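You operate a simulated robot arm through the tools that you are given. There is no shell and no other tool.

You are at the controls of a simulated robot arm. One attempt, no reset.

## Task
Chalk four white test spots on the small tyre through the round stencil.
Fine: put the chalk and the stencil back. Set down upright: what you pick out.

Only the result counts: the job must be done as asked and must still hold three seconds after the hand-in. Knocking over, shifting, dropping, spilling or breaking anything else fails it.

## Robot
A 6-joint arm with a two-finger gripper, fixed in place. Base frame: the origin is at the foot of the arm, x ahead of it, y to its left, z up. Lengths are in m, angles in rad, forces in N, time in s.
Its first joint turns from -2.897 to 2.897 rad. Payload 2.45 kg.
The TCP is the grasp point between the finger pads, 0.02 m short of the fingertips. In the tool frame z runs along the fingers and y along their closing line. Largest opening 0.14 m; the body of the gripper starts 0.168 m behind the TCP.
Orientation is that of the tool frame in the base frame, as [roll, pitch, yaw] about the fixed x, y, z axes, in that order (R = Rz(yaw) Ry(pitch) Rx(roll)). With the fingers straight down and closing along the base's y, the tool's x points along the base's -x, its y along +y and its z along -z.

## Interface
- The arm moves only by the tool apply_moves. Its argument "targets" is a list of rows, each a list of 3 entries, a list of its own where there are three numbers: the shift along the tool's x, y, z in m, then the turn, a rotation vector about the tool's x, y, z in rad, then the gripper command, from -1 (fully open) to 1 (shut), values between in proportion. In form: [[[x, y, z], [ax, ay, az], grip], ...]. A call has 1 to 20 rows; each row is the pose to reach, as a shift and turn from the pose commanded when the call began, along the tool's axes at that moment. A row lasts 0.2 s, in which the tool goes at most 0.05 m and 0.15 rad; a call with a longer step from one row to the next is refused whole, and so is a gripper value outside its range. Where a pose cannot be reached the arm comes as near as it can. A force on the tool above 40 N (or 10 N above the force at the start of the call, whichever is more), or a blocked arm, ends the call early, and 0.2 s more pass. The fingers move at their own pace (about 0.045 m/s each) and stop on an object; they squeeze with about 35 N. The grip force told is the motor's: it shows also when the fingers shut on nothing. Time passes only in rows, and 0.2 s behind the last, so rows that repeat a pose let the fingers close. It gives the time, the measured TCP pose, the force on the tool (base axes), the opening and the grip force at its end, in the units of the frame above (readings bear some noise), with the torque about the TCP (base axes, N m) and any sound that the robot's microphone picked up, and new pictures: "views" is both (left out), scene, wrist or none.
- Cameras (640 x 400 px; columns grow to the right, rows downward): "scene" is fixed at [0.0483, -0.5006, 1.5258]; the picture's right is [0.49, -0.87, 0.00], its down [-0.33, -0.18, -0.93] and it looks along [0.81, 0.45, -0.38] (base axes); focal length 355 px, centre (320, 200). "wrist" rides on the gripper at [0.078, 0.011, -0.209] in the tool frame; the picture's right is [-0.14, 0.99, 0.00], its down [-0.92, -0.13, -0.37] and it looks along [-0.36, -0.05, 0.93] (tool axes); focal length 280 px, centre (320, 200). There is no depth. A picture from a camera that has moved, and an enlarged one, comes with that camera's place and axes in the base frame and with its lens.
- close_up(camera, box): a new picture of the part [left, top, right, bottom] of that camera's present view, enlarged. It takes no simulated time.
- hand_in(): hands the job in; it is judged then, once.

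Nothing tells you positions but the pictures and the camera data. Unless the task says otherwise, let go and move clear before handing in.

The tools are called after ">>>" as name(argument=value, ...) on one line, values as JSON. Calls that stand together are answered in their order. apply_moves: Moves the arm, as the interface text tells. Its arguments: {"type":"object","properties":{"targets":{"type":"array","items":{"type":"array"}},"views":{"type":"string","enum":["both","scene","wrist","none"]}},"required":["targets"]} The other tools are called the same way: close_up (camera, box) takes an enlarged picture of a part of a camera's view; hand_in () hands the job in.

At the start:

```text
clock: 0.0
eef_pos: [0.8165, -0.0334, 1.2218]
orientation: [-3.141, 0.0, 3.139]
wrist_force: [-0.6, -0.1, -0.3]
moment: [0.01, -0.04, -0.03]
finger_gap: 0.14
finger_force: 0.0
```

scene: 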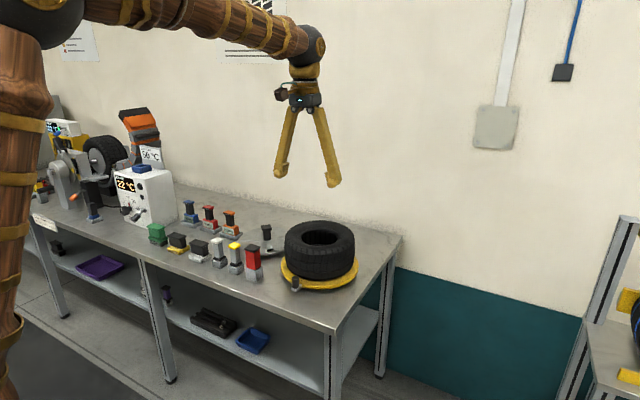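
wrist: 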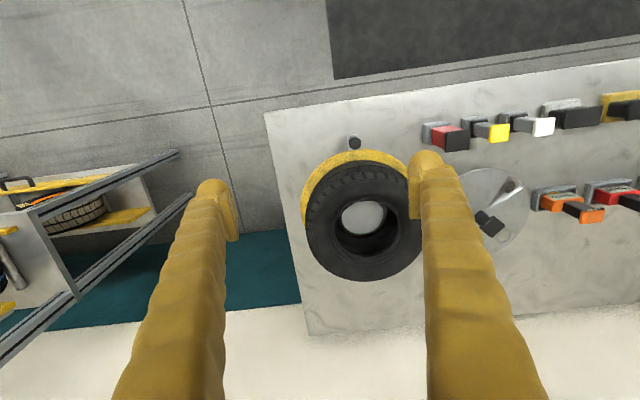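

I see a bench with a tyre on a yellow turntable, a row of coloured blocks or chalks, and what looks like a transparent round disc with a handle, which may be the stencil. I'll take enlarged pictures before moving anything.

>>> close_up(camera="scene", box=[240, 200, 400, 300])

>>> close_up(camera="scene", box=[140, 190, 300, 290])

>>> close_up(camera="wrist", box=[400, 80, 640, 230])

>>> close_up(camera="wrist", box=[260, 100, 500, 250])

>>> close_up(camera="scene", box=[20, 90, 180, 230])

>>> close_up(camera="scene", box=[0, 200, 320, 400])

>>> close_up(camera="wrist", box=[0, 140, 200, 340])

>>> close_up(camera="scene", box=[540, 200, 640, 400])

```text
4.00 times, centred on (320, 250) of scene
camera zoom: at [0.0483, -0.5006, 1.5258], right [0.49, -0.87, 0.0], down [-0.33, -0.18, -0.93], along [0.81, 0.45, -0.38], focal length 1421 px, centre (320, 0)
```

zoom: 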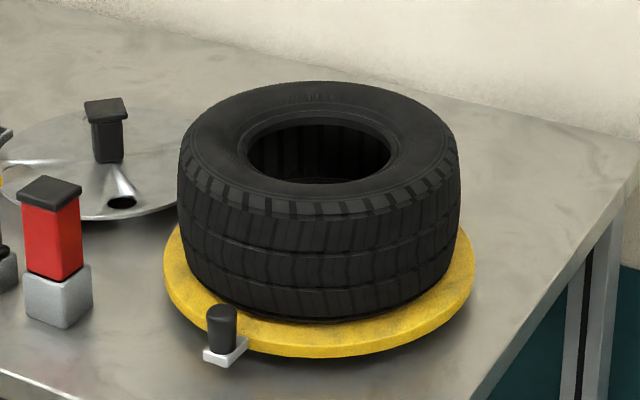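

```text
4.00 times, centred on (220, 240) of scene
camera zoom: at [0.0483, -0.5006, 1.5258], right [0.49, -0.87, 0.0], down [-0.33, -0.18, -0.93], along [0.81, 0.45, -0.38], focal length 1421 px, centre (720, 40)
```

zoom: 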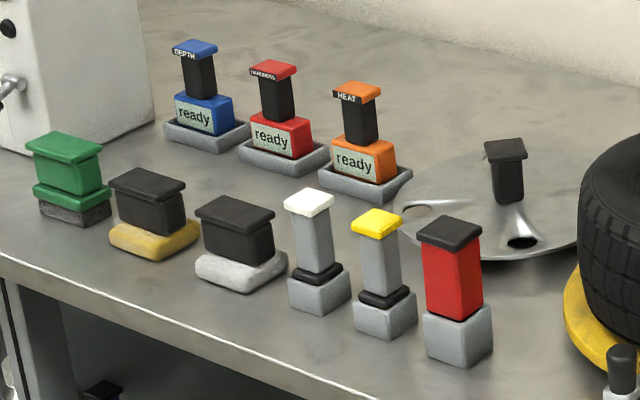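

```text
2.67 times, centred on (520, 155) of wrist
camera zoom: at [0.7382, -0.0207, 1.4321], right [0.14, 0.99, 0.0], down [0.92, -0.13, 0.37], along [0.36, -0.05, -0.93], focal length 748 px, centre (-213, 320)
```

zoom: 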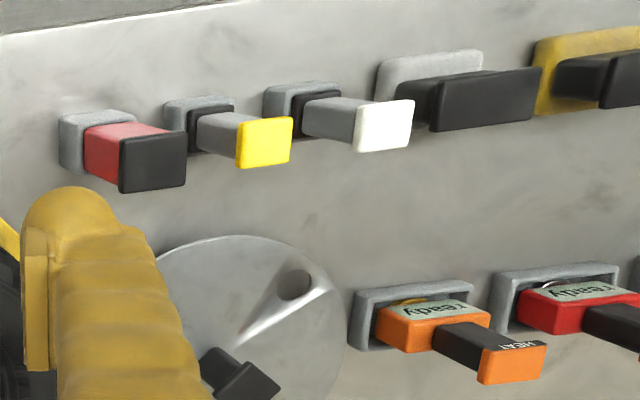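

```text
2.67 times, centred on (380, 175) of wrist
camera zoom: at [0.7382, -0.0207, 1.4321], right [0.14, 0.99, 0.0], down [0.92, -0.13, 0.37], along [0.36, -0.05, -0.93], focal length 748 px, centre (160, 267)
```

zoom: 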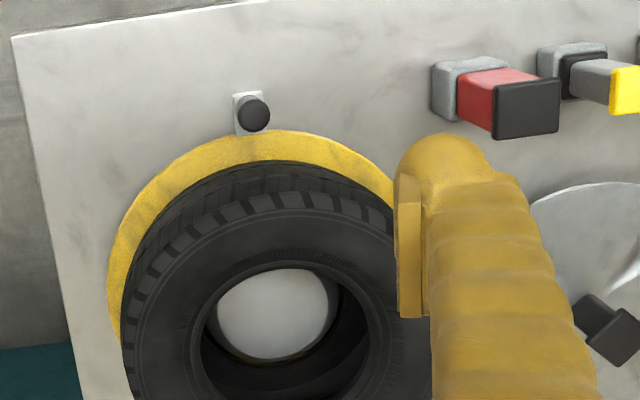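

```text
2.86 times, centred on (100, 160) of scene
camera zoom: at [0.0483, -0.5006, 1.5258], right [0.49, -0.87, 0.0], down [-0.33, -0.18, -0.93], along [0.81, 0.45, -0.38], focal length 1015 px, centre (949, 314)
```

zoom: 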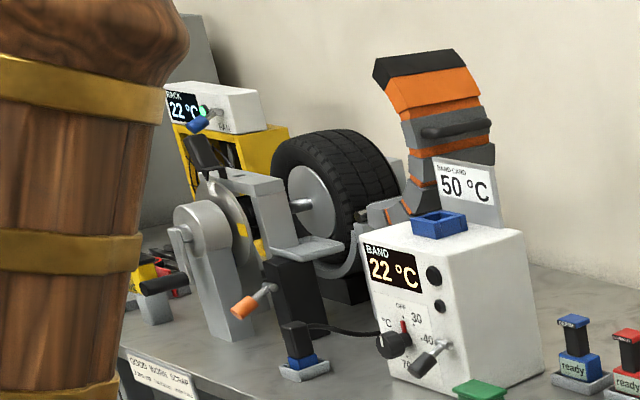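

```text
2.00 times, centred on (160, 300) of scene
camera zoom: at [0.0483, -0.5006, 1.5258], right [0.49, -0.87, 0.0], down [-0.33, -0.18, -0.93], along [0.81, 0.45, -0.38], focal length 710 px, centre (640, 0)
```

zoom: 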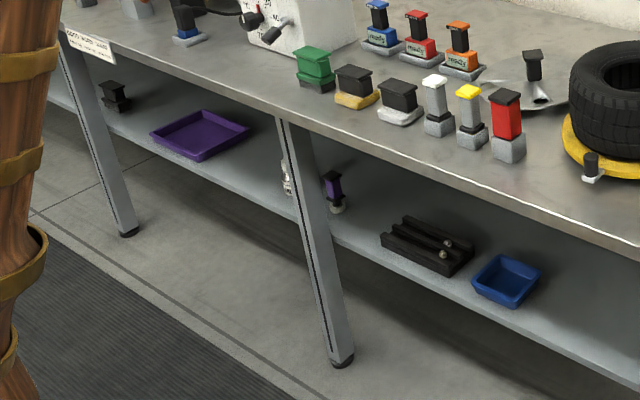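

```text
2.00 times, centred on (100, 240) of wrist
camera zoom: at [0.7382, -0.0207, 1.4321], right [0.14, 0.99, 0.0], down [0.92, -0.13, 0.37], along [0.36, -0.05, -0.93], focal length 561 px, centre (760, 120)
```

zoom: 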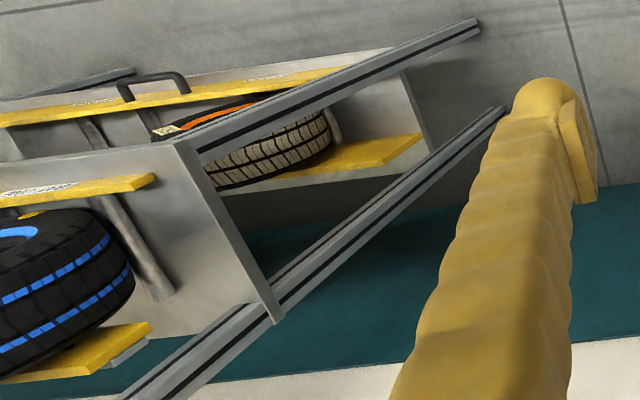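

```text
2.00 times, centred on (590, 300) of scene
camera zoom: at [0.0483, -0.5006, 1.5258], right [0.49, -0.87, 0.0], down [-0.33, -0.18, -0.93], along [0.81, 0.45, -0.38], focal length 710 px, centre (-220, 0)
```

zoom: 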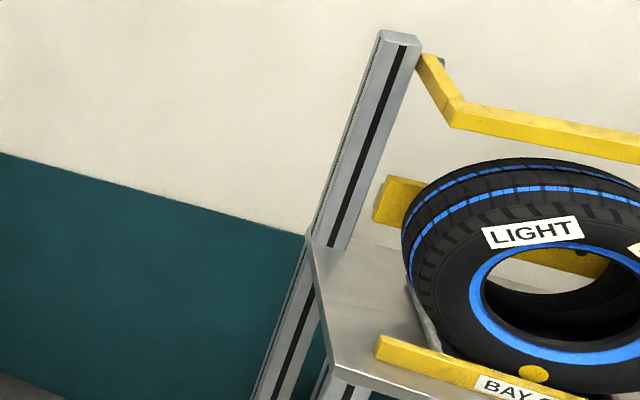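

The tyre on the yellow turntable is at about (0.99, 0.03), and the table top is near z≈0.85. I'll move the wrist camera back and to the left, staying high, to see the tools better.

>>> apply_moves(targets=[[[0.03, 0.035, 0], [0, 0, 0], -1], [[0.06, 0.07, 0], [0, 0, 0], -1], [[0.09, 0.105, 0], [0, 0, 0], -1], [[0.12, 0.14, 0], [0, 0, 0], -1], [[0.15, 0.175, 0], [0, 0, 0], -1], [[0.18, 0.21, 0], [0, 0, 0], -1], [[0.2, 0.24, 0], [0, 0, 0], -1]])

```text
clock: 1.6
eef_pos: [0.6149, 0.2089, 1.2194]
orientation: [-3.142, 0.001, 3.142]
wrist_force: [-0.1, 0.1, -0.1]
moment: [-0.02, 0.03, 0.03]
finger_gap: 0.1401
finger_force: 0.1
camera wrist: at [0.5371, 0.2197, 1.4292], right [0.14, 0.99, 0.0], down [0.92, -0.13, 0.37], along [0.37, -0.05, -0.93], focal length 280 px, centre (320, 200)
```

scene: 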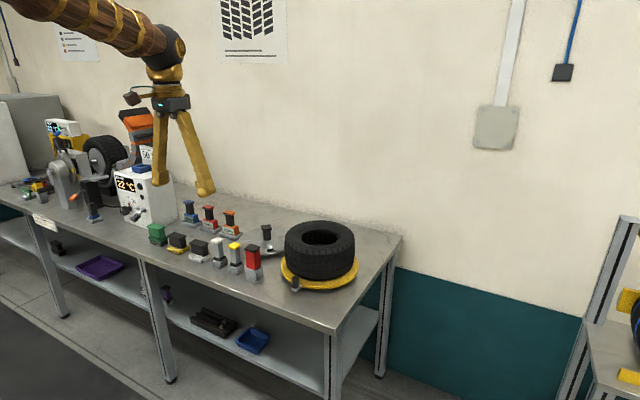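
wrist: 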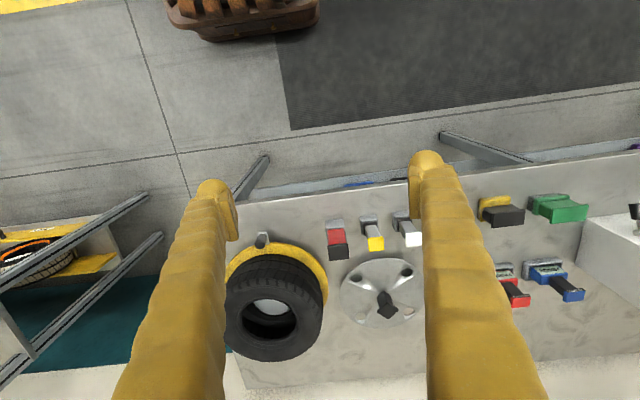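

>>> close_up(camera="wrist", box=[200, 180, 430, 380])

>>> close_up(camera="wrist", box=[310, 200, 430, 340])

>>> close_up(camera="scene", box=[0, 100, 200, 260])

>>> close_up(camera="scene", box=[200, 0, 300, 70])

>>> close_up(camera="scene", box=[40, 20, 120, 70])

>>> close_up(camera="wrist", box=[440, 150, 640, 320])

```text
2.00 times, centred on (315, 280) of wrist
camera zoom: at [0.5371, 0.2197, 1.4292], right [0.14, 0.99, 0.0], down [0.92, -0.13, 0.37], along [0.37, -0.05, -0.93], focal length 561 px, centre (330, 40)
```

zoom: 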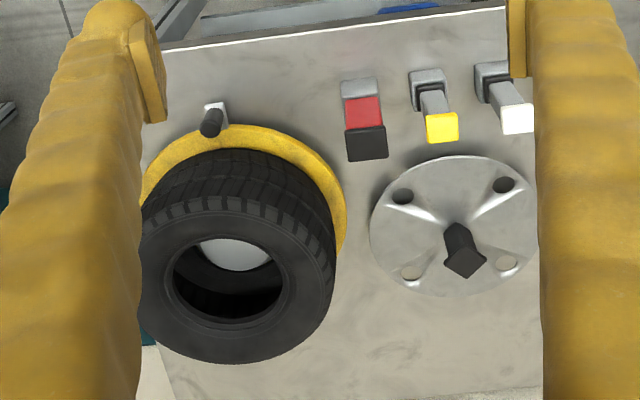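

```text
2.86 times, centred on (370, 270) of wrist
camera zoom: at [0.5371, 0.2197, 1.4292], right [0.14, 0.99, 0.0], down [0.92, -0.13, 0.37], along [0.37, -0.05, -0.93], focal length 801 px, centre (177, 0)
```

zoom: 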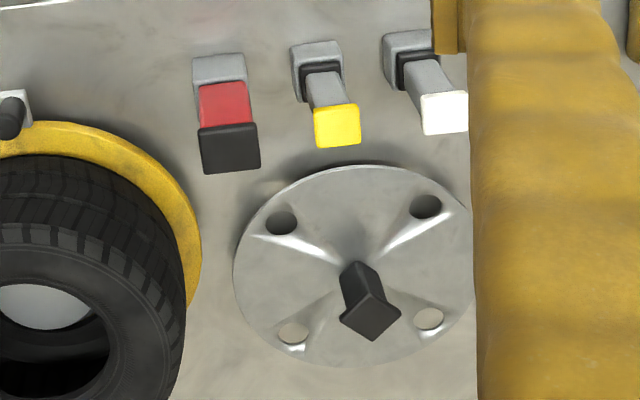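

```text
2.50 times, centred on (100, 180) of scene
camera zoom: at [0.0483, -0.5006, 1.5258], right [0.49, -0.87, 0.0], down [-0.33, -0.18, -0.93], along [0.81, 0.45, -0.38], focal length 888 px, centre (870, 250)
```

zoom: 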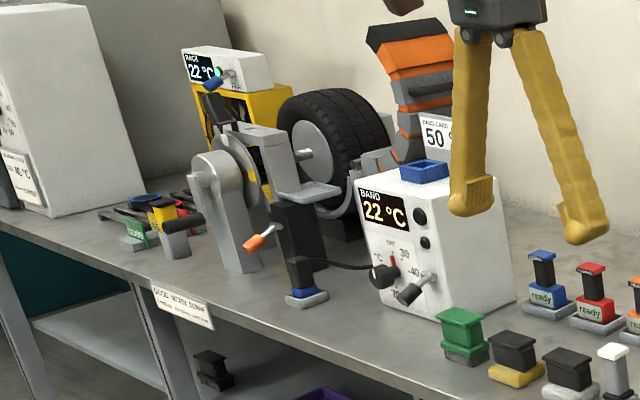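

```text
5.71 times, centred on (250, 35) of scene
camera zoom: at [0.0483, -0.5006, 1.5258], right [0.49, -0.87, 0.0], down [-0.33, -0.18, -0.93], along [0.81, 0.45, -0.38], focal length 2030 px, centre (720, 1143)
```

zoom: 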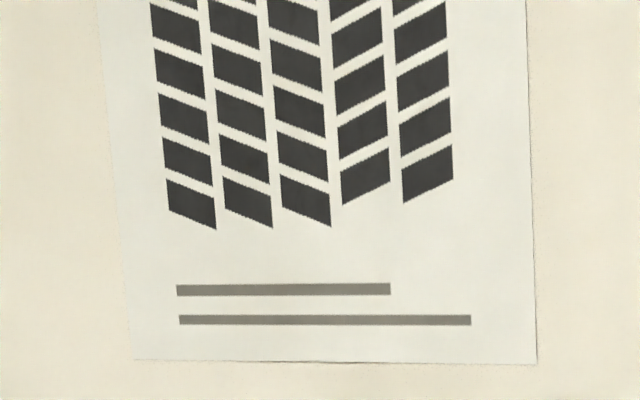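

```text
8.00 times, centred on (80, 45) of scene
camera zoom: at [0.0483, -0.5006, 1.5258], right [0.49, -0.87, 0.0], down [-0.33, -0.18, -0.93], along [0.81, 0.45, -0.38], focal length 2842 px, centre (2240, 1440)
```

zoom: 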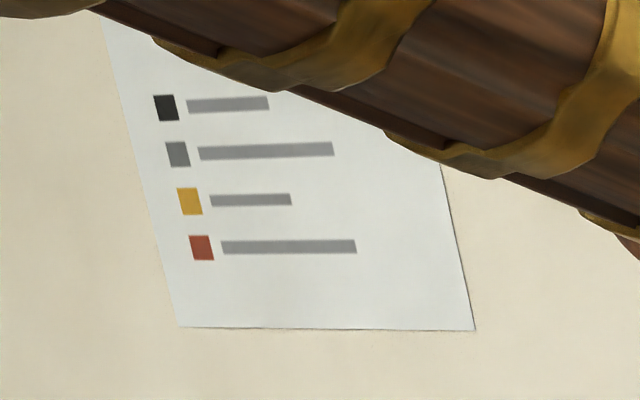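

```text
2.35 times, centred on (540, 235) of wrist
camera zoom: at [0.5371, 0.2197, 1.4292], right [0.14, 0.99, 0.0], down [0.92, -0.13, 0.37], along [0.37, -0.05, -0.93], focal length 660 px, centre (-198, 118)
```

zoom: 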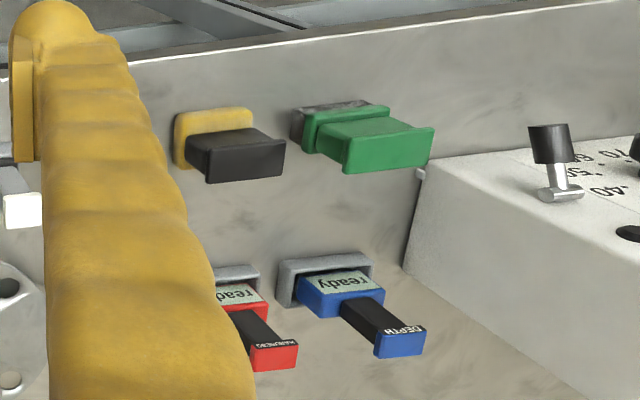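

The round stencil is a steel disc with four holes and a black handle, and the white chalk is the grey stick with the white cap. Before I decide which tyre is the small one, I'll look at the rack on the right.

>>> apply_moves(targets=[[[0, -0.045, 0], [0, 0, 0], -1], [[0, -0.09, 0], [0, 0, 0], -1], [[0, -0.135, 0], [0, 0, 0], -1], [[0, -0.18, 0], [0, 0, 0], -1], [[0, -0.225, 0], [0, 0, 0], -1], [[0, -0.27, 0], [0, 0, 0], -1], [[0, -0.315, 0], [0, 0, 0], -1], [[0, -0.36, 0], [0, 0, 0], -1], [[0, -0.405, 0], [0, 0, 0], -1], [[0, -0.45, 0], [0, 0, 0], -1], [[0, -0.495, 0], [0, 0, 0], -1], [[0, -0.54, 0], [0, 0, 0], -1], [[0, -0.585, 0], [0, 0, 0], -1], [[0, -0.63, 0], [0, 0, 0], -1]])

```text
clock: 4.6
eef_pos: [0.6172, -0.4204, 1.2172]
orientation: [3.141, 0.002, -3.141]
wrist_force: [-0.6, -0.1, 0.7]
moment: [0.02, -0.01, -0.01]
finger_gap: 0.1399
finger_force: 0.0
camera wrist: at [0.5384, -0.4091, 1.4277], right [0.14, 0.99, 0.0], down [0.92, -0.13, 0.37], along [0.37, -0.05, -0.93], focal length 280 px, centre (320, 200)
```

scene: 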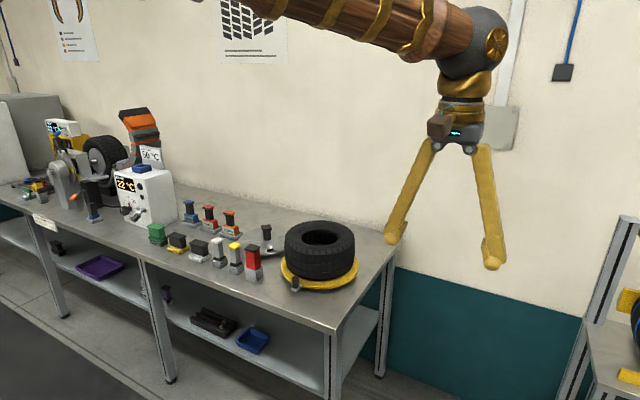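
wrist: 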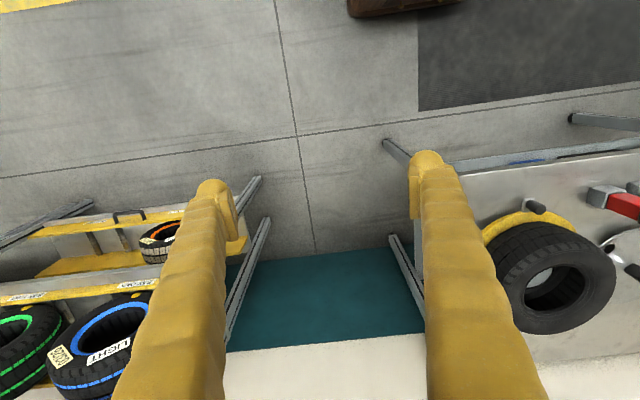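

>>> close_up(camera="wrist", box=[0, 180, 240, 400])

>>> close_up(camera="scene", box=[0, 0, 160, 100])

>>> close_up(camera="scene", box=[40, 100, 180, 200])

```text
1.82 times, centred on (120, 290) of wrist
camera zoom: at [0.5384, -0.4091, 1.4277], right [0.14, 0.99, 0.0], down [0.92, -0.13, 0.37], along [0.37, -0.05, -0.93], focal length 510 px, centre (684, 36)
```

zoom: 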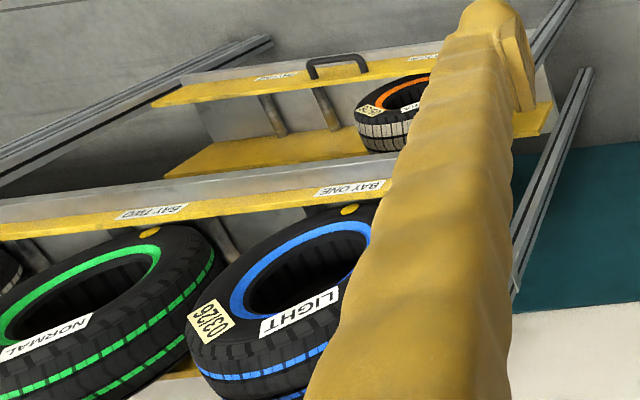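

```text
4.00 times, centred on (80, 50) of scene
camera zoom: at [0.0483, -0.5006, 1.5258], right [0.49, -0.87, 0.0], down [-0.33, -0.18, -0.93], along [0.81, 0.45, -0.38], focal length 1421 px, centre (1280, 800)
```

zoom: 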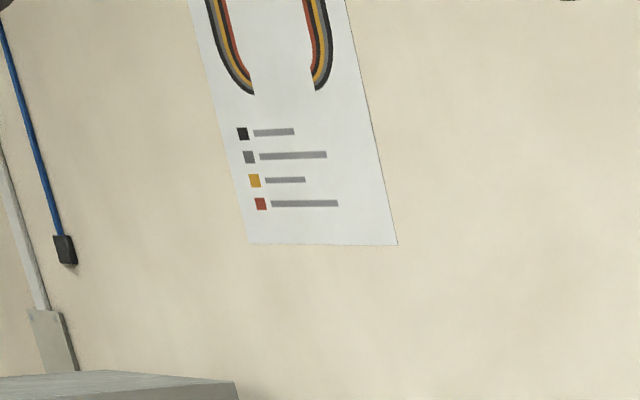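

```text
4.00 times, centred on (110, 150) of scene
camera zoom: at [0.0483, -0.5006, 1.5258], right [0.49, -0.87, 0.0], down [-0.33, -0.18, -0.93], along [0.81, 0.45, -0.38], focal length 1421 px, centre (1160, 400)
```

zoom: 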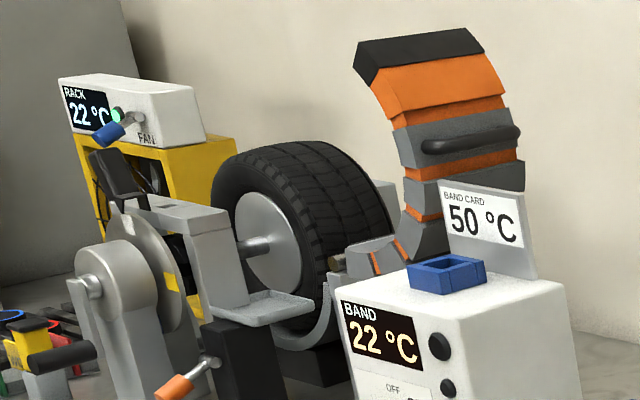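

Next I'll look further into the rack.

>>> apply_moves(targets=[[[0, -0.045, 0], [0, 0, 0], -1], [[0, -0.09, 0], [0, 0, 0], -1], [[0, -0.135, 0], [0, 0, 0], -1], [[0, -0.18, 0], [0, 0, 0], -1], [[0, -0.225, 0], [0, 0, 0], -1], [[0.02, -0.26, 0], [0, 0, 0], -1], [[0.05, -0.29, 0], [0, 0, 0], -1], [[0.08, -0.32, 0], [0, 0, 0], -1], [[0.11, -0.35, 0], [0, 0, 0], -1]])

```text
clock: 6.6
eef_pos: [0.5031, -0.7724, 1.2228]
orientation: [-3.141, -0.001, 3.141]
wrist_force: [0.1, -0.3, 0.7]
moment: [-0.02, 0.04, 0.03]
finger_gap: 0.1401
finger_force: 0.0
camera wrist: at [0.4255, -0.7605, 1.4337], right [0.14, 0.99, 0.0], down [0.92, -0.13, 0.37], along [0.36, -0.05, -0.93], focal length 280 px, centre (320, 200)
```

scene: 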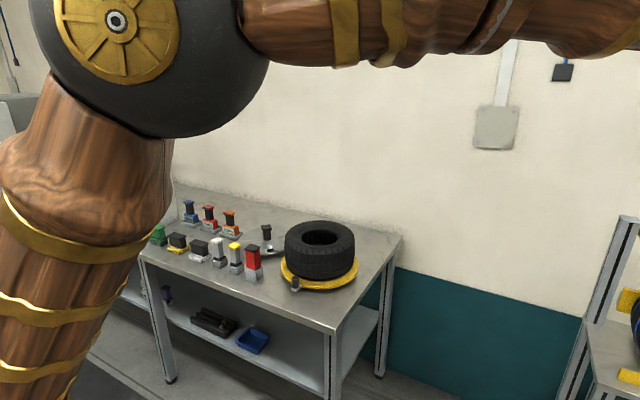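
wrist: 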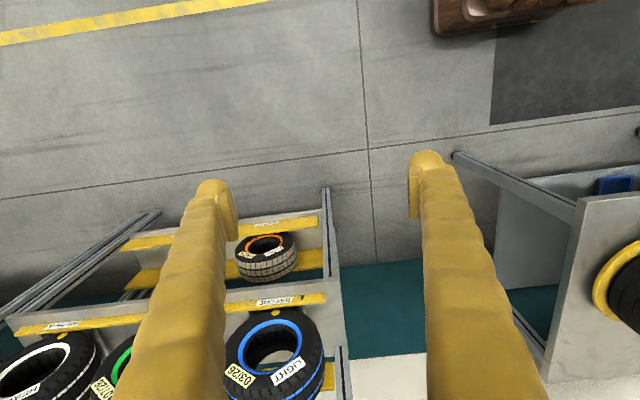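

The rack tyres are all labelled and larger, so I take the plain tyre on the turntable as the small one. I'll go back over the bench to measure the stencil, chalk and tyre.

>>> apply_moves(targets=[[[-0.0125, 0.047, 0], [0, 0, 0], -1], [[-0.025, 0.094, 0], [0, 0, 0], -1], [[-0.0375, 0.141, 0], [0, 0, 0], -1], [[-0.05, 0.188, 0], [0, 0, 0], -1], [[-0.0625, 0.235, 0], [0, 0, 0], -1], [[-0.075, 0.282, 0], [0, 0, 0], -1], [[-0.0875, 0.329, 0], [0, 0, 0], -1], [[-0.1, 0.376, 0], [0, 0, 0], -1], [[-0.1125, 0.423, 0], [0, 0, 0], -1], [[-0.125, 0.47, 0], [0, 0, 0], -1], [[-0.1375, 0.517, 0], [0, 0, 0], -1], [[-0.15, 0.564, 0], [0, 0, 0], -1], [[-0.1625, 0.611, 0], [0, 0, 0], -1], [[-0.175, 0.658, 0], [0, 0, 0], -1], [[-0.1875, 0.705, 0], [0, 0, 0], -1], [[-0.2, 0.752, 0], [0, 0, 0], -1], [[-0.2125, 0.799, 0], [0, 0, 0], -1], [[-0.225, 0.846, 0], [0, 0, 0], -1], [[-0.2375, 0.893, 0], [0, 0, 0], -1], [[-0.25, 0.94, 0], [0, 0, 0], -1]])

>>> close_up(camera="wrist", box=[230, 130, 430, 255])

```text
clock: 10.8
eef_pos: [0.7582, 0.1685, 1.2193]
orientation: [3.141, -0.001, 3.141]
wrist_force: [-0.1, 0.6, 0.5]
moment: [-0.02, -0.02, 0.0]
finger_gap: 0.1399
finger_force: 0.1
camera wrist: at [0.6809, 0.1813, 1.4291], right [0.14, 0.99, 0.0], down [0.92, -0.13, 0.37], along [0.37, -0.05, -0.93], focal length 280 px, centre (320, 200)
```

scene: 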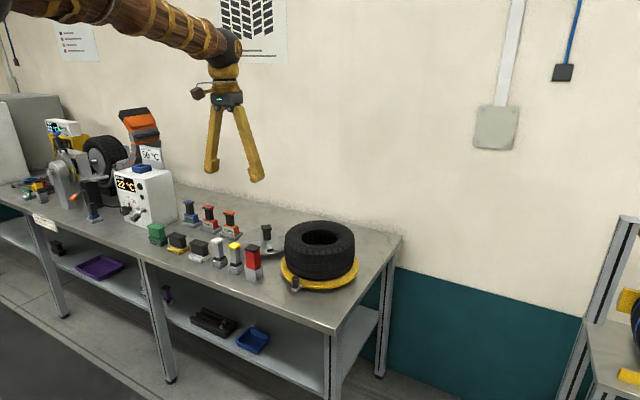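
wrist: 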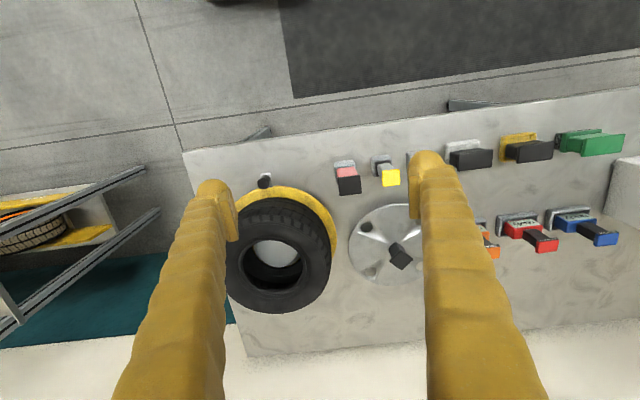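

```text
3.20 times, centred on (330, 192) of wrist
camera zoom: at [0.6809, 0.1813, 1.4291], right [0.14, 0.99, 0.0], down [0.92, -0.13, 0.37], along [0.37, -0.05, -0.93], focal length 897 px, centre (288, 224)
```

zoom: 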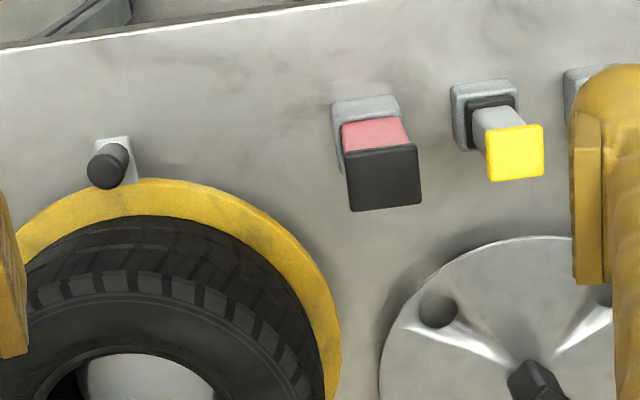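

The disc is near y≈0.27, so I'll centre the camera on it.

>>> apply_moves(targets=[[[0, 0.045, 0], [0, 0, 0], -1], [[0, 0.09, 0], [0, 0, 0], -1], [[0, 0.12, 0], [0, 0, 0], -1]], views="wrist")

>>> close_up(camera="wrist", box=[230, 140, 430, 300])

>>> close_up(camera="scene", box=[200, 215, 296, 275])

>>> close_up(camera="scene", box=[270, 210, 382, 300])

```text
clock: 11.6
eef_pos: [0.7552, 0.2917, 1.2208]
orientation: [3.14, 0.0, 3.139]
wrist_force: [-0.3, 0.7, 0.6]
moment: [-0.03, 0.0, -0.02]
finger_gap: 0.14
finger_force: 0.0
camera wrist: at [0.6778, 0.3033, 1.4303], right [0.14, 0.99, 0.0], down [0.92, -0.13, 0.37], along [0.36, -0.05, -0.93], focal length 280 px, centre (320, 200)
```

wrist: 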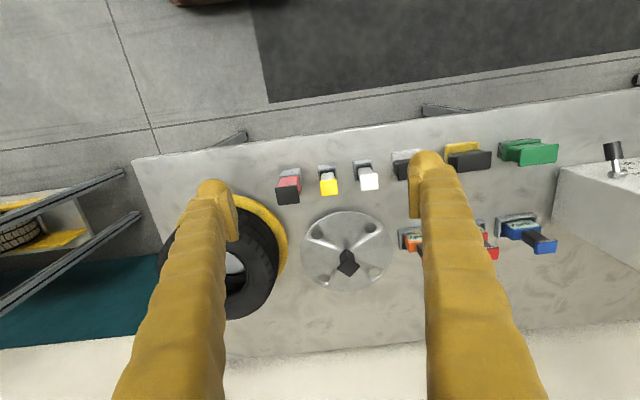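

```text
2.50 times, centred on (330, 220) of wrist
camera zoom: at [0.6778, 0.3033, 1.4303], right [0.14, 0.99, 0.0], down [0.92, -0.13, 0.37], along [0.36, -0.05, -0.93], focal length 701 px, centre (295, 150)
```

zoom: 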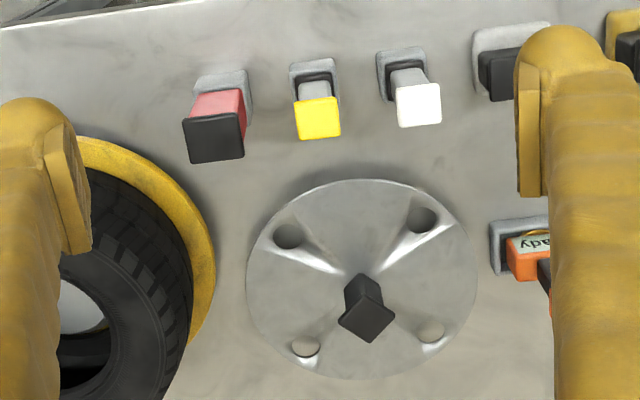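

```text
6.67 times, centred on (248, 245) of scene
camera zoom: at [0.0483, -0.5006, 1.5258], right [0.49, -0.87, 0.0], down [-0.33, -0.18, -0.93], along [0.81, 0.45, -0.38], focal length 2368 px, centre (800, -100)
```

zoom: 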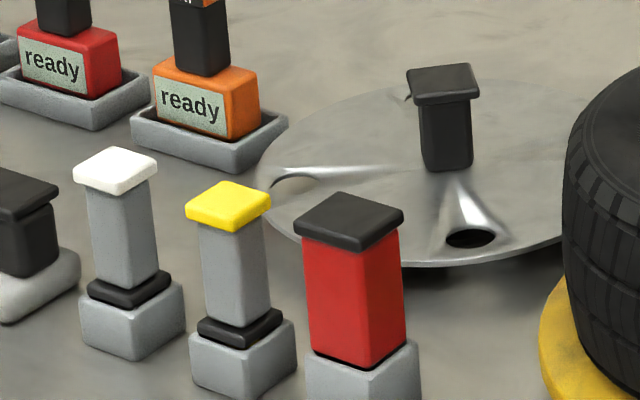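

```text
4.44 times, centred on (326, 255) of scene
camera zoom: at [0.0483, -0.5006, 1.5258], right [0.49, -0.87, 0.0], down [-0.33, -0.18, -0.93], along [0.81, 0.45, -0.38], focal length 1579 px, centre (293, -44)
```

zoom: 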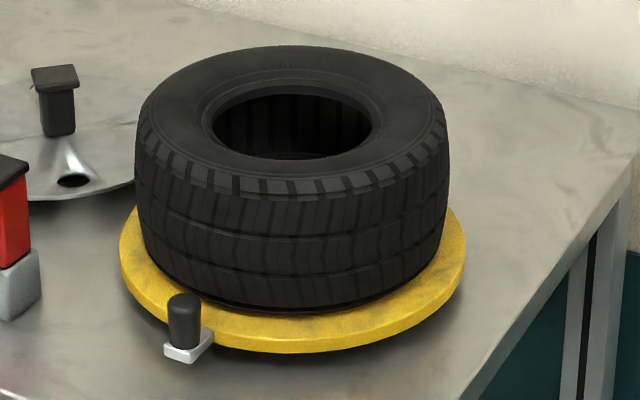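

By triangulation, the stencil centre is at about (1.065, 0.316) with its handle top at z≈0.877 and turned 45°. The white chalk is at (0.863, 0.378), top z≈0.898. The stencil may be beyond straight-down reach, so I'll test how far out the arm goes while staying high.

>>> apply_moves(targets=[[[-0.045, 0.004, 0.0], [0, 0, 0], -1], [[-0.09, 0.008, 0.0], [0, 0, 0], -1], [[-0.135, 0.012, 0.0], [0, 0, 0], -1], [[-0.18, 0.016, 0.0], [0, 0, 0], -1], [[-0.225, 0.02, 0.0], [0, 0, 0], -1], [[-0.27, 0.024, 0.0], [0, 0, 0], -1], [[-0.312, 0.026, 0.0], [0, 0, 0], -1]])

```text
clock: 13.2
eef_pos: [1.0689, 0.3129, 1.2138]
orientation: [-3.141, -0.007, 3.139]
wrist_force: [1.3, 0.6, -3.9]
moment: [-0.09, 0.26, 0.03]
finger_gap: 0.1397
finger_force: 0.1
camera wrist: at [0.9921, 0.3248, 1.4243], right [0.14, 0.99, 0.0], down [0.92, -0.13, 0.36], along [0.36, -0.05, -0.93], focal length 280 px, centre (320, 200)
```

scene: 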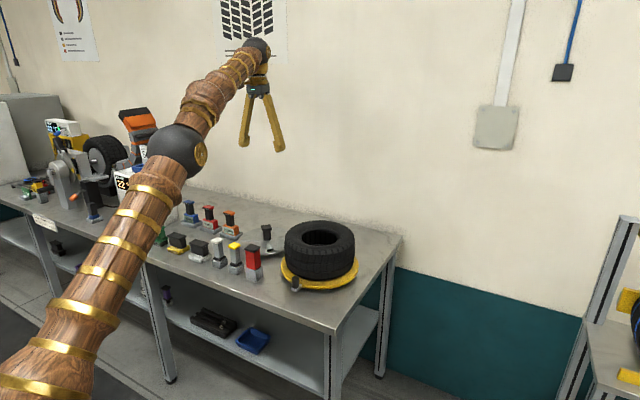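
wrist: 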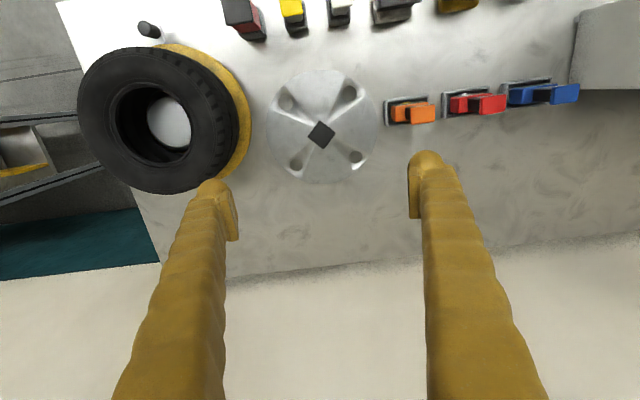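

The arm reaches out here. I'll measure from this closer view.

>>> close_up(camera="wrist", box=[240, 60, 400, 200])

>>> close_up(camera="wrist", box=[60, 10, 260, 210])

>>> close_up(camera="wrist", box=[200, 0, 440, 100])

```text
2.86 times, centred on (320, 130) of wrist
camera zoom: at [0.9921, 0.3248, 1.4243], right [0.14, 0.99, 0.0], down [0.92, -0.13, 0.36], along [0.36, -0.05, -0.93], focal length 801 px, centre (320, 400)
```

zoom: 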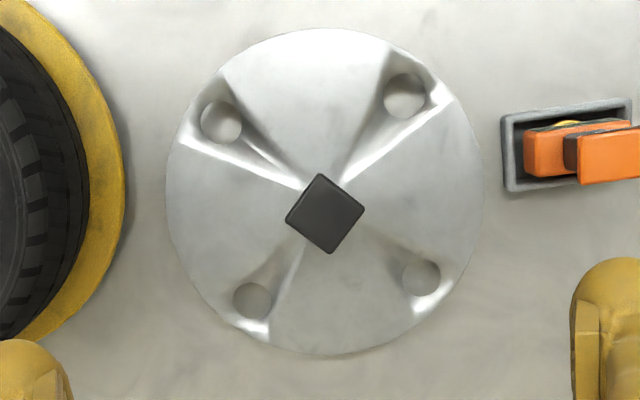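

```text
2.00 times, centred on (160, 110) of wrist
camera zoom: at [0.9921, 0.3248, 1.4243], right [0.14, 0.99, 0.0], down [0.92, -0.13, 0.36], along [0.36, -0.05, -0.93], focal length 561 px, centre (640, 380)
```

zoom: 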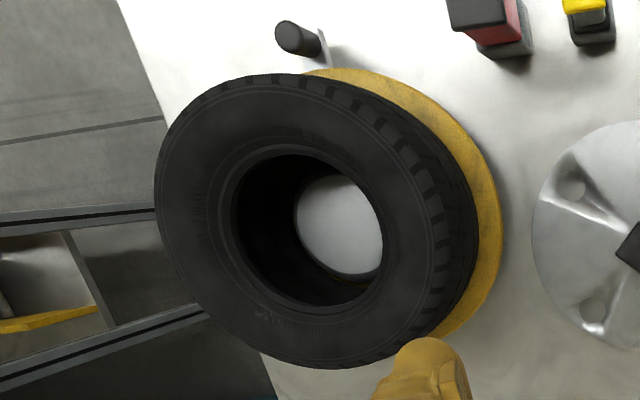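

```text
2.67 times, centred on (320, 50) of wrist
camera zoom: at [0.9921, 0.3248, 1.4243], right [0.14, 0.99, 0.0], down [0.92, -0.13, 0.36], along [0.36, -0.05, -0.93], focal length 748 px, centre (320, 600)
```

zoom: 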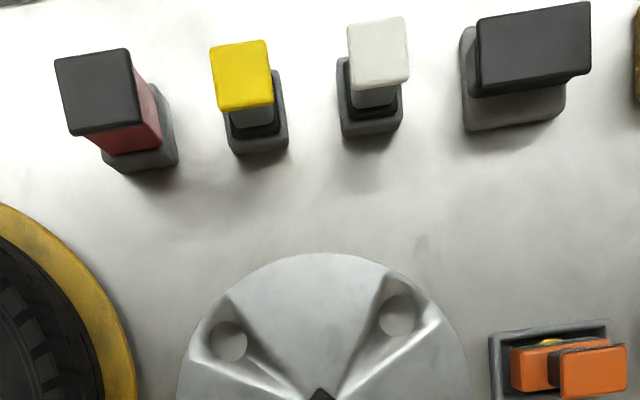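

The stencil centre comes out at (1.069, 0.317), with holes at ±0.064 along x and y. I'll turn the gripper 45° to line up with the handle and come partway down.

>>> apply_moves(targets=[[[0, 0.005, 0.03], [0, 0, 0.14], -0.2], [[0, 0.005, 0.06], [0, 0, 0.28], -0.2], [[0, 0.005, 0.09], [0, 0, 0.42], -0.2], [[0, 0.005, 0.12], [0, 0, 0.56], -0.2], [[0, 0.005, 0.15], [0, 0, 0.7], -0.2], [[0, 0.005, 0.18], [0, 0, 0.7854], -0.2], [[0, 0.005, 0.21], [0, 0, 0.7854], -0.2]])

```text
clock: 14.8
eef_pos: [1.0683, 0.3166, 1.0118]
orientation: [3.141, 0.0, 2.354]
wrist_force: [-0.1, 0.1, -0.3]
moment: [0.01, -0.04, -0.04]
finger_gap: 0.084
finger_force: 0.0
camera wrist: at [1.0202, 0.38, 1.2222], right [0.8, 0.6, 0.0], down [0.56, -0.74, 0.37], along [0.22, -0.29, -0.93], focal length 280 px, centre (320, 200)
```

scene: 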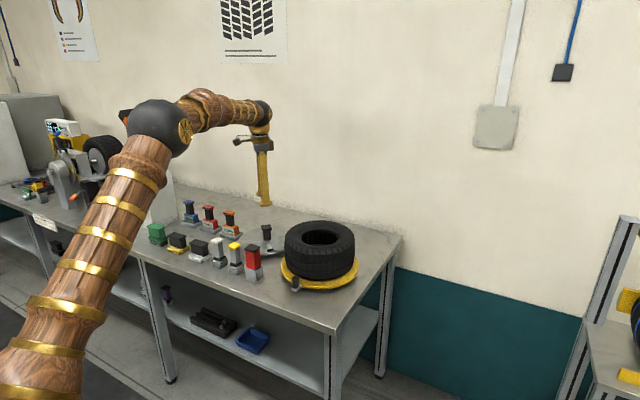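
wrist: 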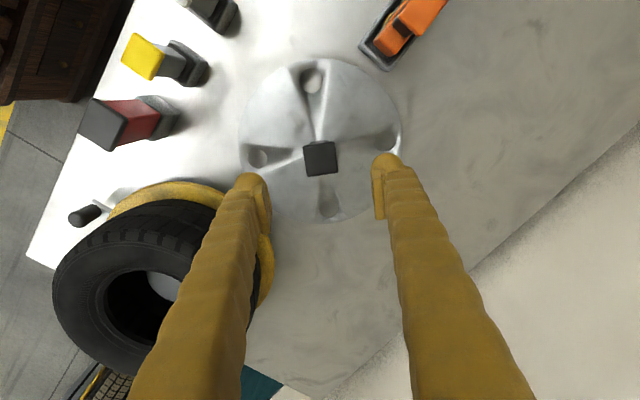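

The lower pose is easy to reach. I'll check the handle alignment with an enlarged view.

>>> close_up(camera="wrist", box=[240, 60, 400, 220])

>>> close_up(camera="scene", box=[240, 180, 300, 260])

>>> close_up(camera="wrist", box=[40, 160, 280, 400])

```text
2.50 times, centred on (320, 140) of wrist
camera zoom: at [1.0202, 0.38, 1.2222], right [0.8, 0.6, 0.0], down [0.56, -0.74, 0.37], along [0.22, -0.29, -0.93], focal length 701 px, centre (320, 350)
```

zoom: 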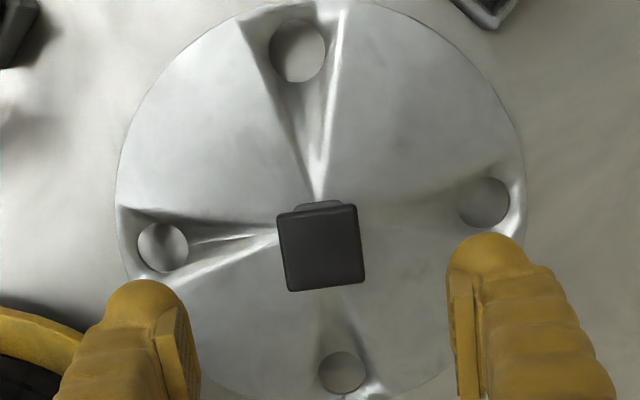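

```text
5.00 times, centred on (270, 220) of scene
camera zoom: at [0.0483, -0.5006, 1.5258], right [0.49, -0.87, 0.0], down [-0.33, -0.18, -0.93], along [0.81, 0.45, -0.38], focal length 1776 px, centre (570, 100)
```

zoom: 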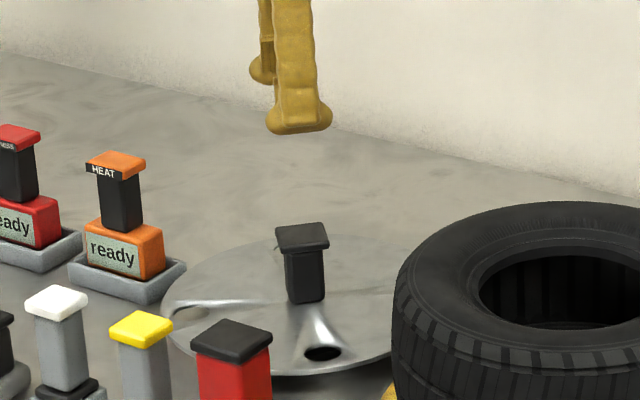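

```text
1.67 times, centred on (160, 280) of wrist
camera zoom: at [1.0202, 0.38, 1.2222], right [0.8, 0.6, 0.0], down [0.56, -0.74, 0.37], along [0.22, -0.29, -0.93], focal length 467 px, centre (587, 67)
```

zoom: 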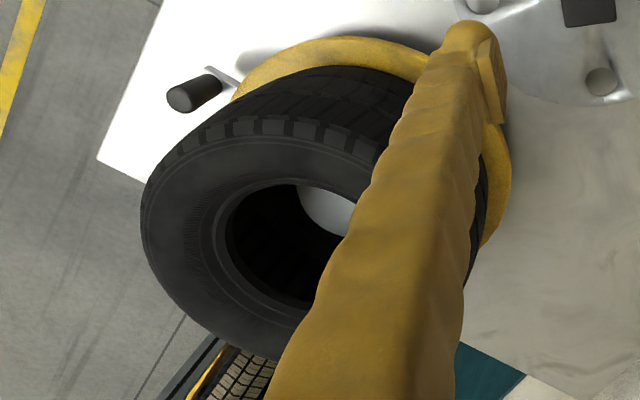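

The handle is centred between the fingers to within 3 mm. I'll descend to it and close the gripper.

>>> apply_moves(targets=[[[-0.003, 0, 0.04], [0, 0, 0], -0.2], [[-0.003, 0, 0.08], [0, 0, 0], -0.2], [[-0.003, 0, 0.11], [0, 0, 0], -0.2], [[-0.003, 0, 0.13], [0, 0, 0], -0.2], [[-0.003, 0, 0.149], [0, 0, 0], -0.2], [[-0.003, 0, 0.149], [0, 0, 0], -0.2]])

>>> close_up(camera="scene", box=[240, 200, 300, 260])

```text
clock: 16.2
eef_pos: [1.0717, 0.3142, 0.8635]
orientation: [3.141, -0.001, 2.354]
wrist_force: [0.2, 0.4, 0.2]
moment: [0.01, -0.01, -0.01]
finger_gap: 0.0842
finger_force: 0.1
camera wrist: at [1.0232, 0.379, 1.0728], right [0.8, 0.6, 0.0], down [0.56, -0.74, 0.37], along [0.22, -0.29, -0.93], focal length 280 px, centre (320, 200)
```

scene: 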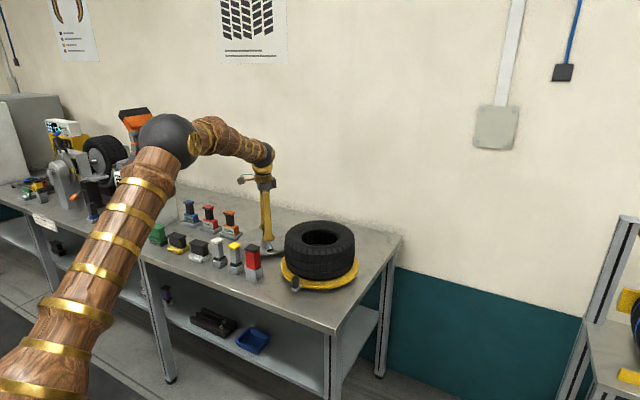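
wrist: 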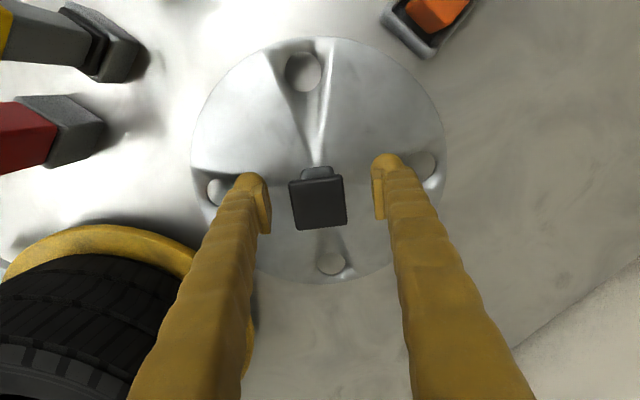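

```text
6.67 times, centred on (270, 230) of scene
camera zoom: at [0.0483, -0.5006, 1.5258], right [0.49, -0.87, 0.0], down [-0.33, -0.18, -0.93], along [0.81, 0.45, -0.38], focal length 2368 px, centre (653, 0)
```

zoom: 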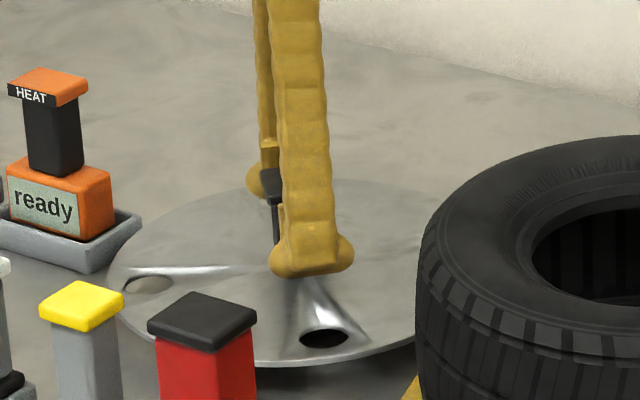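

The handle is centred between the pads, so I'll grip it.

>>> apply_moves(targets=[[[0, 0, 0], [0, 0, 0], 0.3], [[0, 0, 0], [0, 0, 0], 0.6], [[0, 0, 0], [0, 0, 0], 1], [[0, 0, 0], [0, 0, 0], 1], [[0, 0, 0], [0, 0, 0], 1], [[0, 0, 0], [0, 0, 0], 1]])

>>> close_up(camera="scene", box=[240, 200, 300, 260])

```text
clock: 17.6
eef_pos: [1.0706, 0.3145, 0.862]
orientation: [3.141, 0.001, 2.358]
wrist_force: [1.1, 0.8, -0.5]
moment: [-0.02, 0.02, 0.02]
finger_gap: 0.0382
finger_force: 35.2
camera wrist: at [1.0232, 0.379, 1.0731], right [0.8, 0.6, 0.0], down [0.56, -0.74, 0.37], along [0.22, -0.29, -0.93], focal length 280 px, centre (320, 200)
```

scene: 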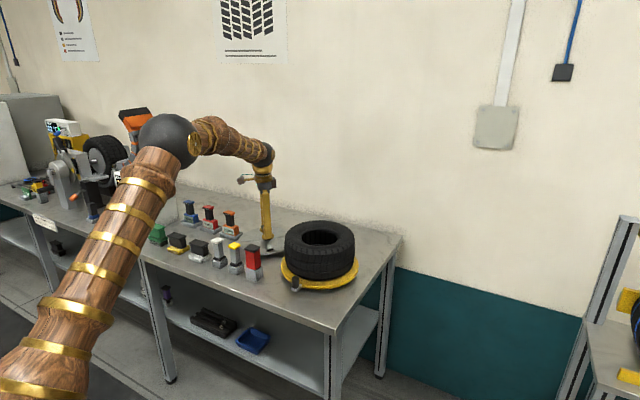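
wrist: 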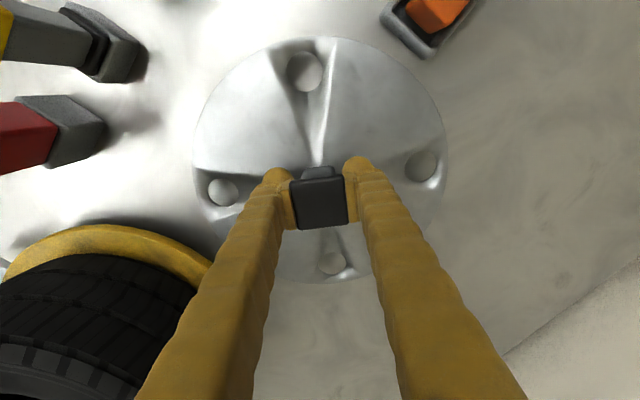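

```text
6.67 times, centred on (270, 230) of scene
camera zoom: at [0.0483, -0.5006, 1.5258], right [0.49, -0.87, 0.0], down [-0.33, -0.18, -0.93], along [0.81, 0.45, -0.38], focal length 2368 px, centre (653, 0)
```

zoom: 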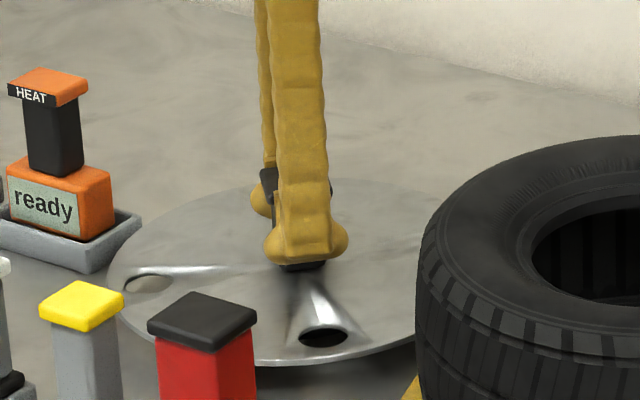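

The grip is firm with a 0.038 m gap. I'll lift the stencil straight up.

>>> apply_moves(targets=[[[0, 0, -0.01], [0, 0, 0], 1], [[0, 0, -0.03], [0, 0, 0], 1], [[0, 0, -0.06], [0, 0, 0], 1], [[0, 0, -0.1], [0, 0, 0], 1], [[0, 0, -0.14], [0, 0, 0], 1], [[0, 0, -0.18], [0, 0, 0], 1], [[0, 0, -0.22], [0, 0, 0], 1]])

>>> close_up(camera="scene", box=[220, 150, 400, 300])

>>> close_up(camera="scene", box=[220, 160, 310, 260])

```text
clock: 19.2
eef_pos: [1.0706, 0.3161, 1.0841]
orientation: [-3.141, 0.0, 2.355]
wrist_force: [0.7, -0.4, -3.6]
moment: [-0.01, 0.02, -0.03]
finger_gap: 0.0381
finger_force: 34.8
camera wrist: at [1.0226, 0.3797, 1.294], right [0.8, 0.6, 0.0], down [0.56, -0.74, 0.37], along [0.22, -0.29, -0.93], focal length 280 px, centre (320, 200)
```

scene: 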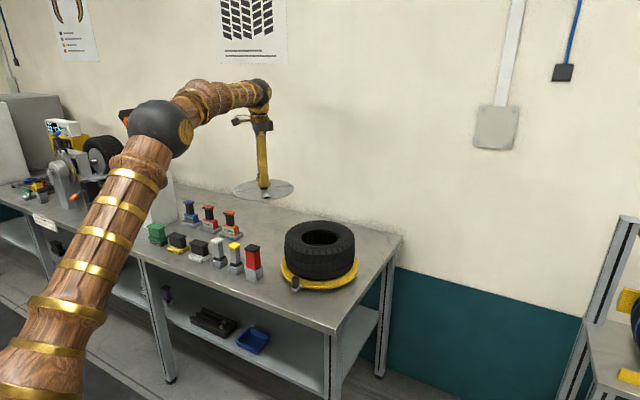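
wrist: 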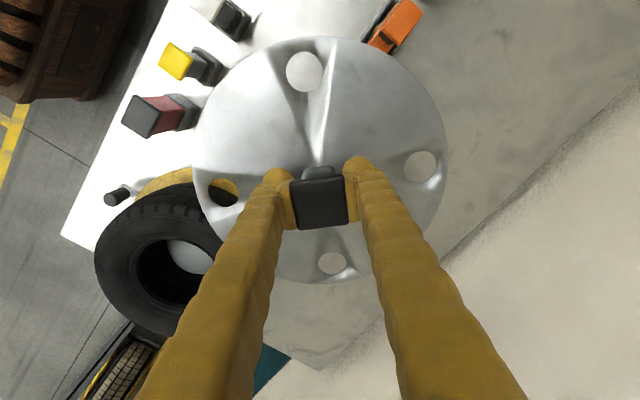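

```text
2.67 times, centred on (310, 225) of scene
camera zoom: at [0.0483, -0.5006, 1.5258], right [0.49, -0.87, 0.0], down [-0.33, -0.18, -0.93], along [0.81, 0.45, -0.38], focal length 947 px, centre (347, 133)
```

zoom: 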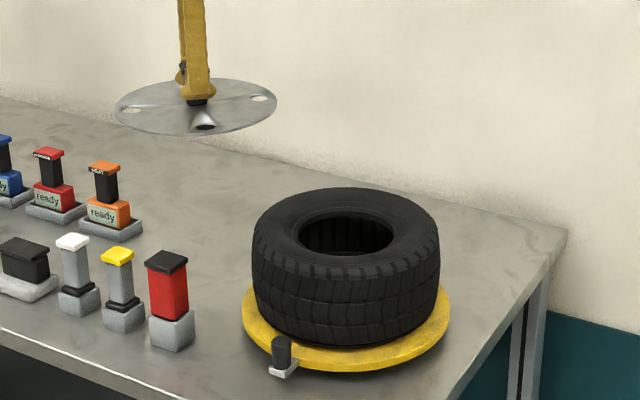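

```text
4.00 times, centred on (265, 210) of scene
camera zoom: at [0.0483, -0.5006, 1.5258], right [0.49, -0.87, 0.0], down [-0.33, -0.18, -0.93], along [0.81, 0.45, -0.38], focal length 1421 px, centre (540, 160)
```

zoom: 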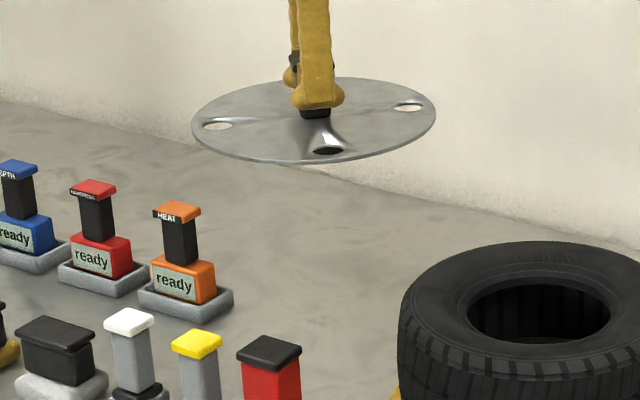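

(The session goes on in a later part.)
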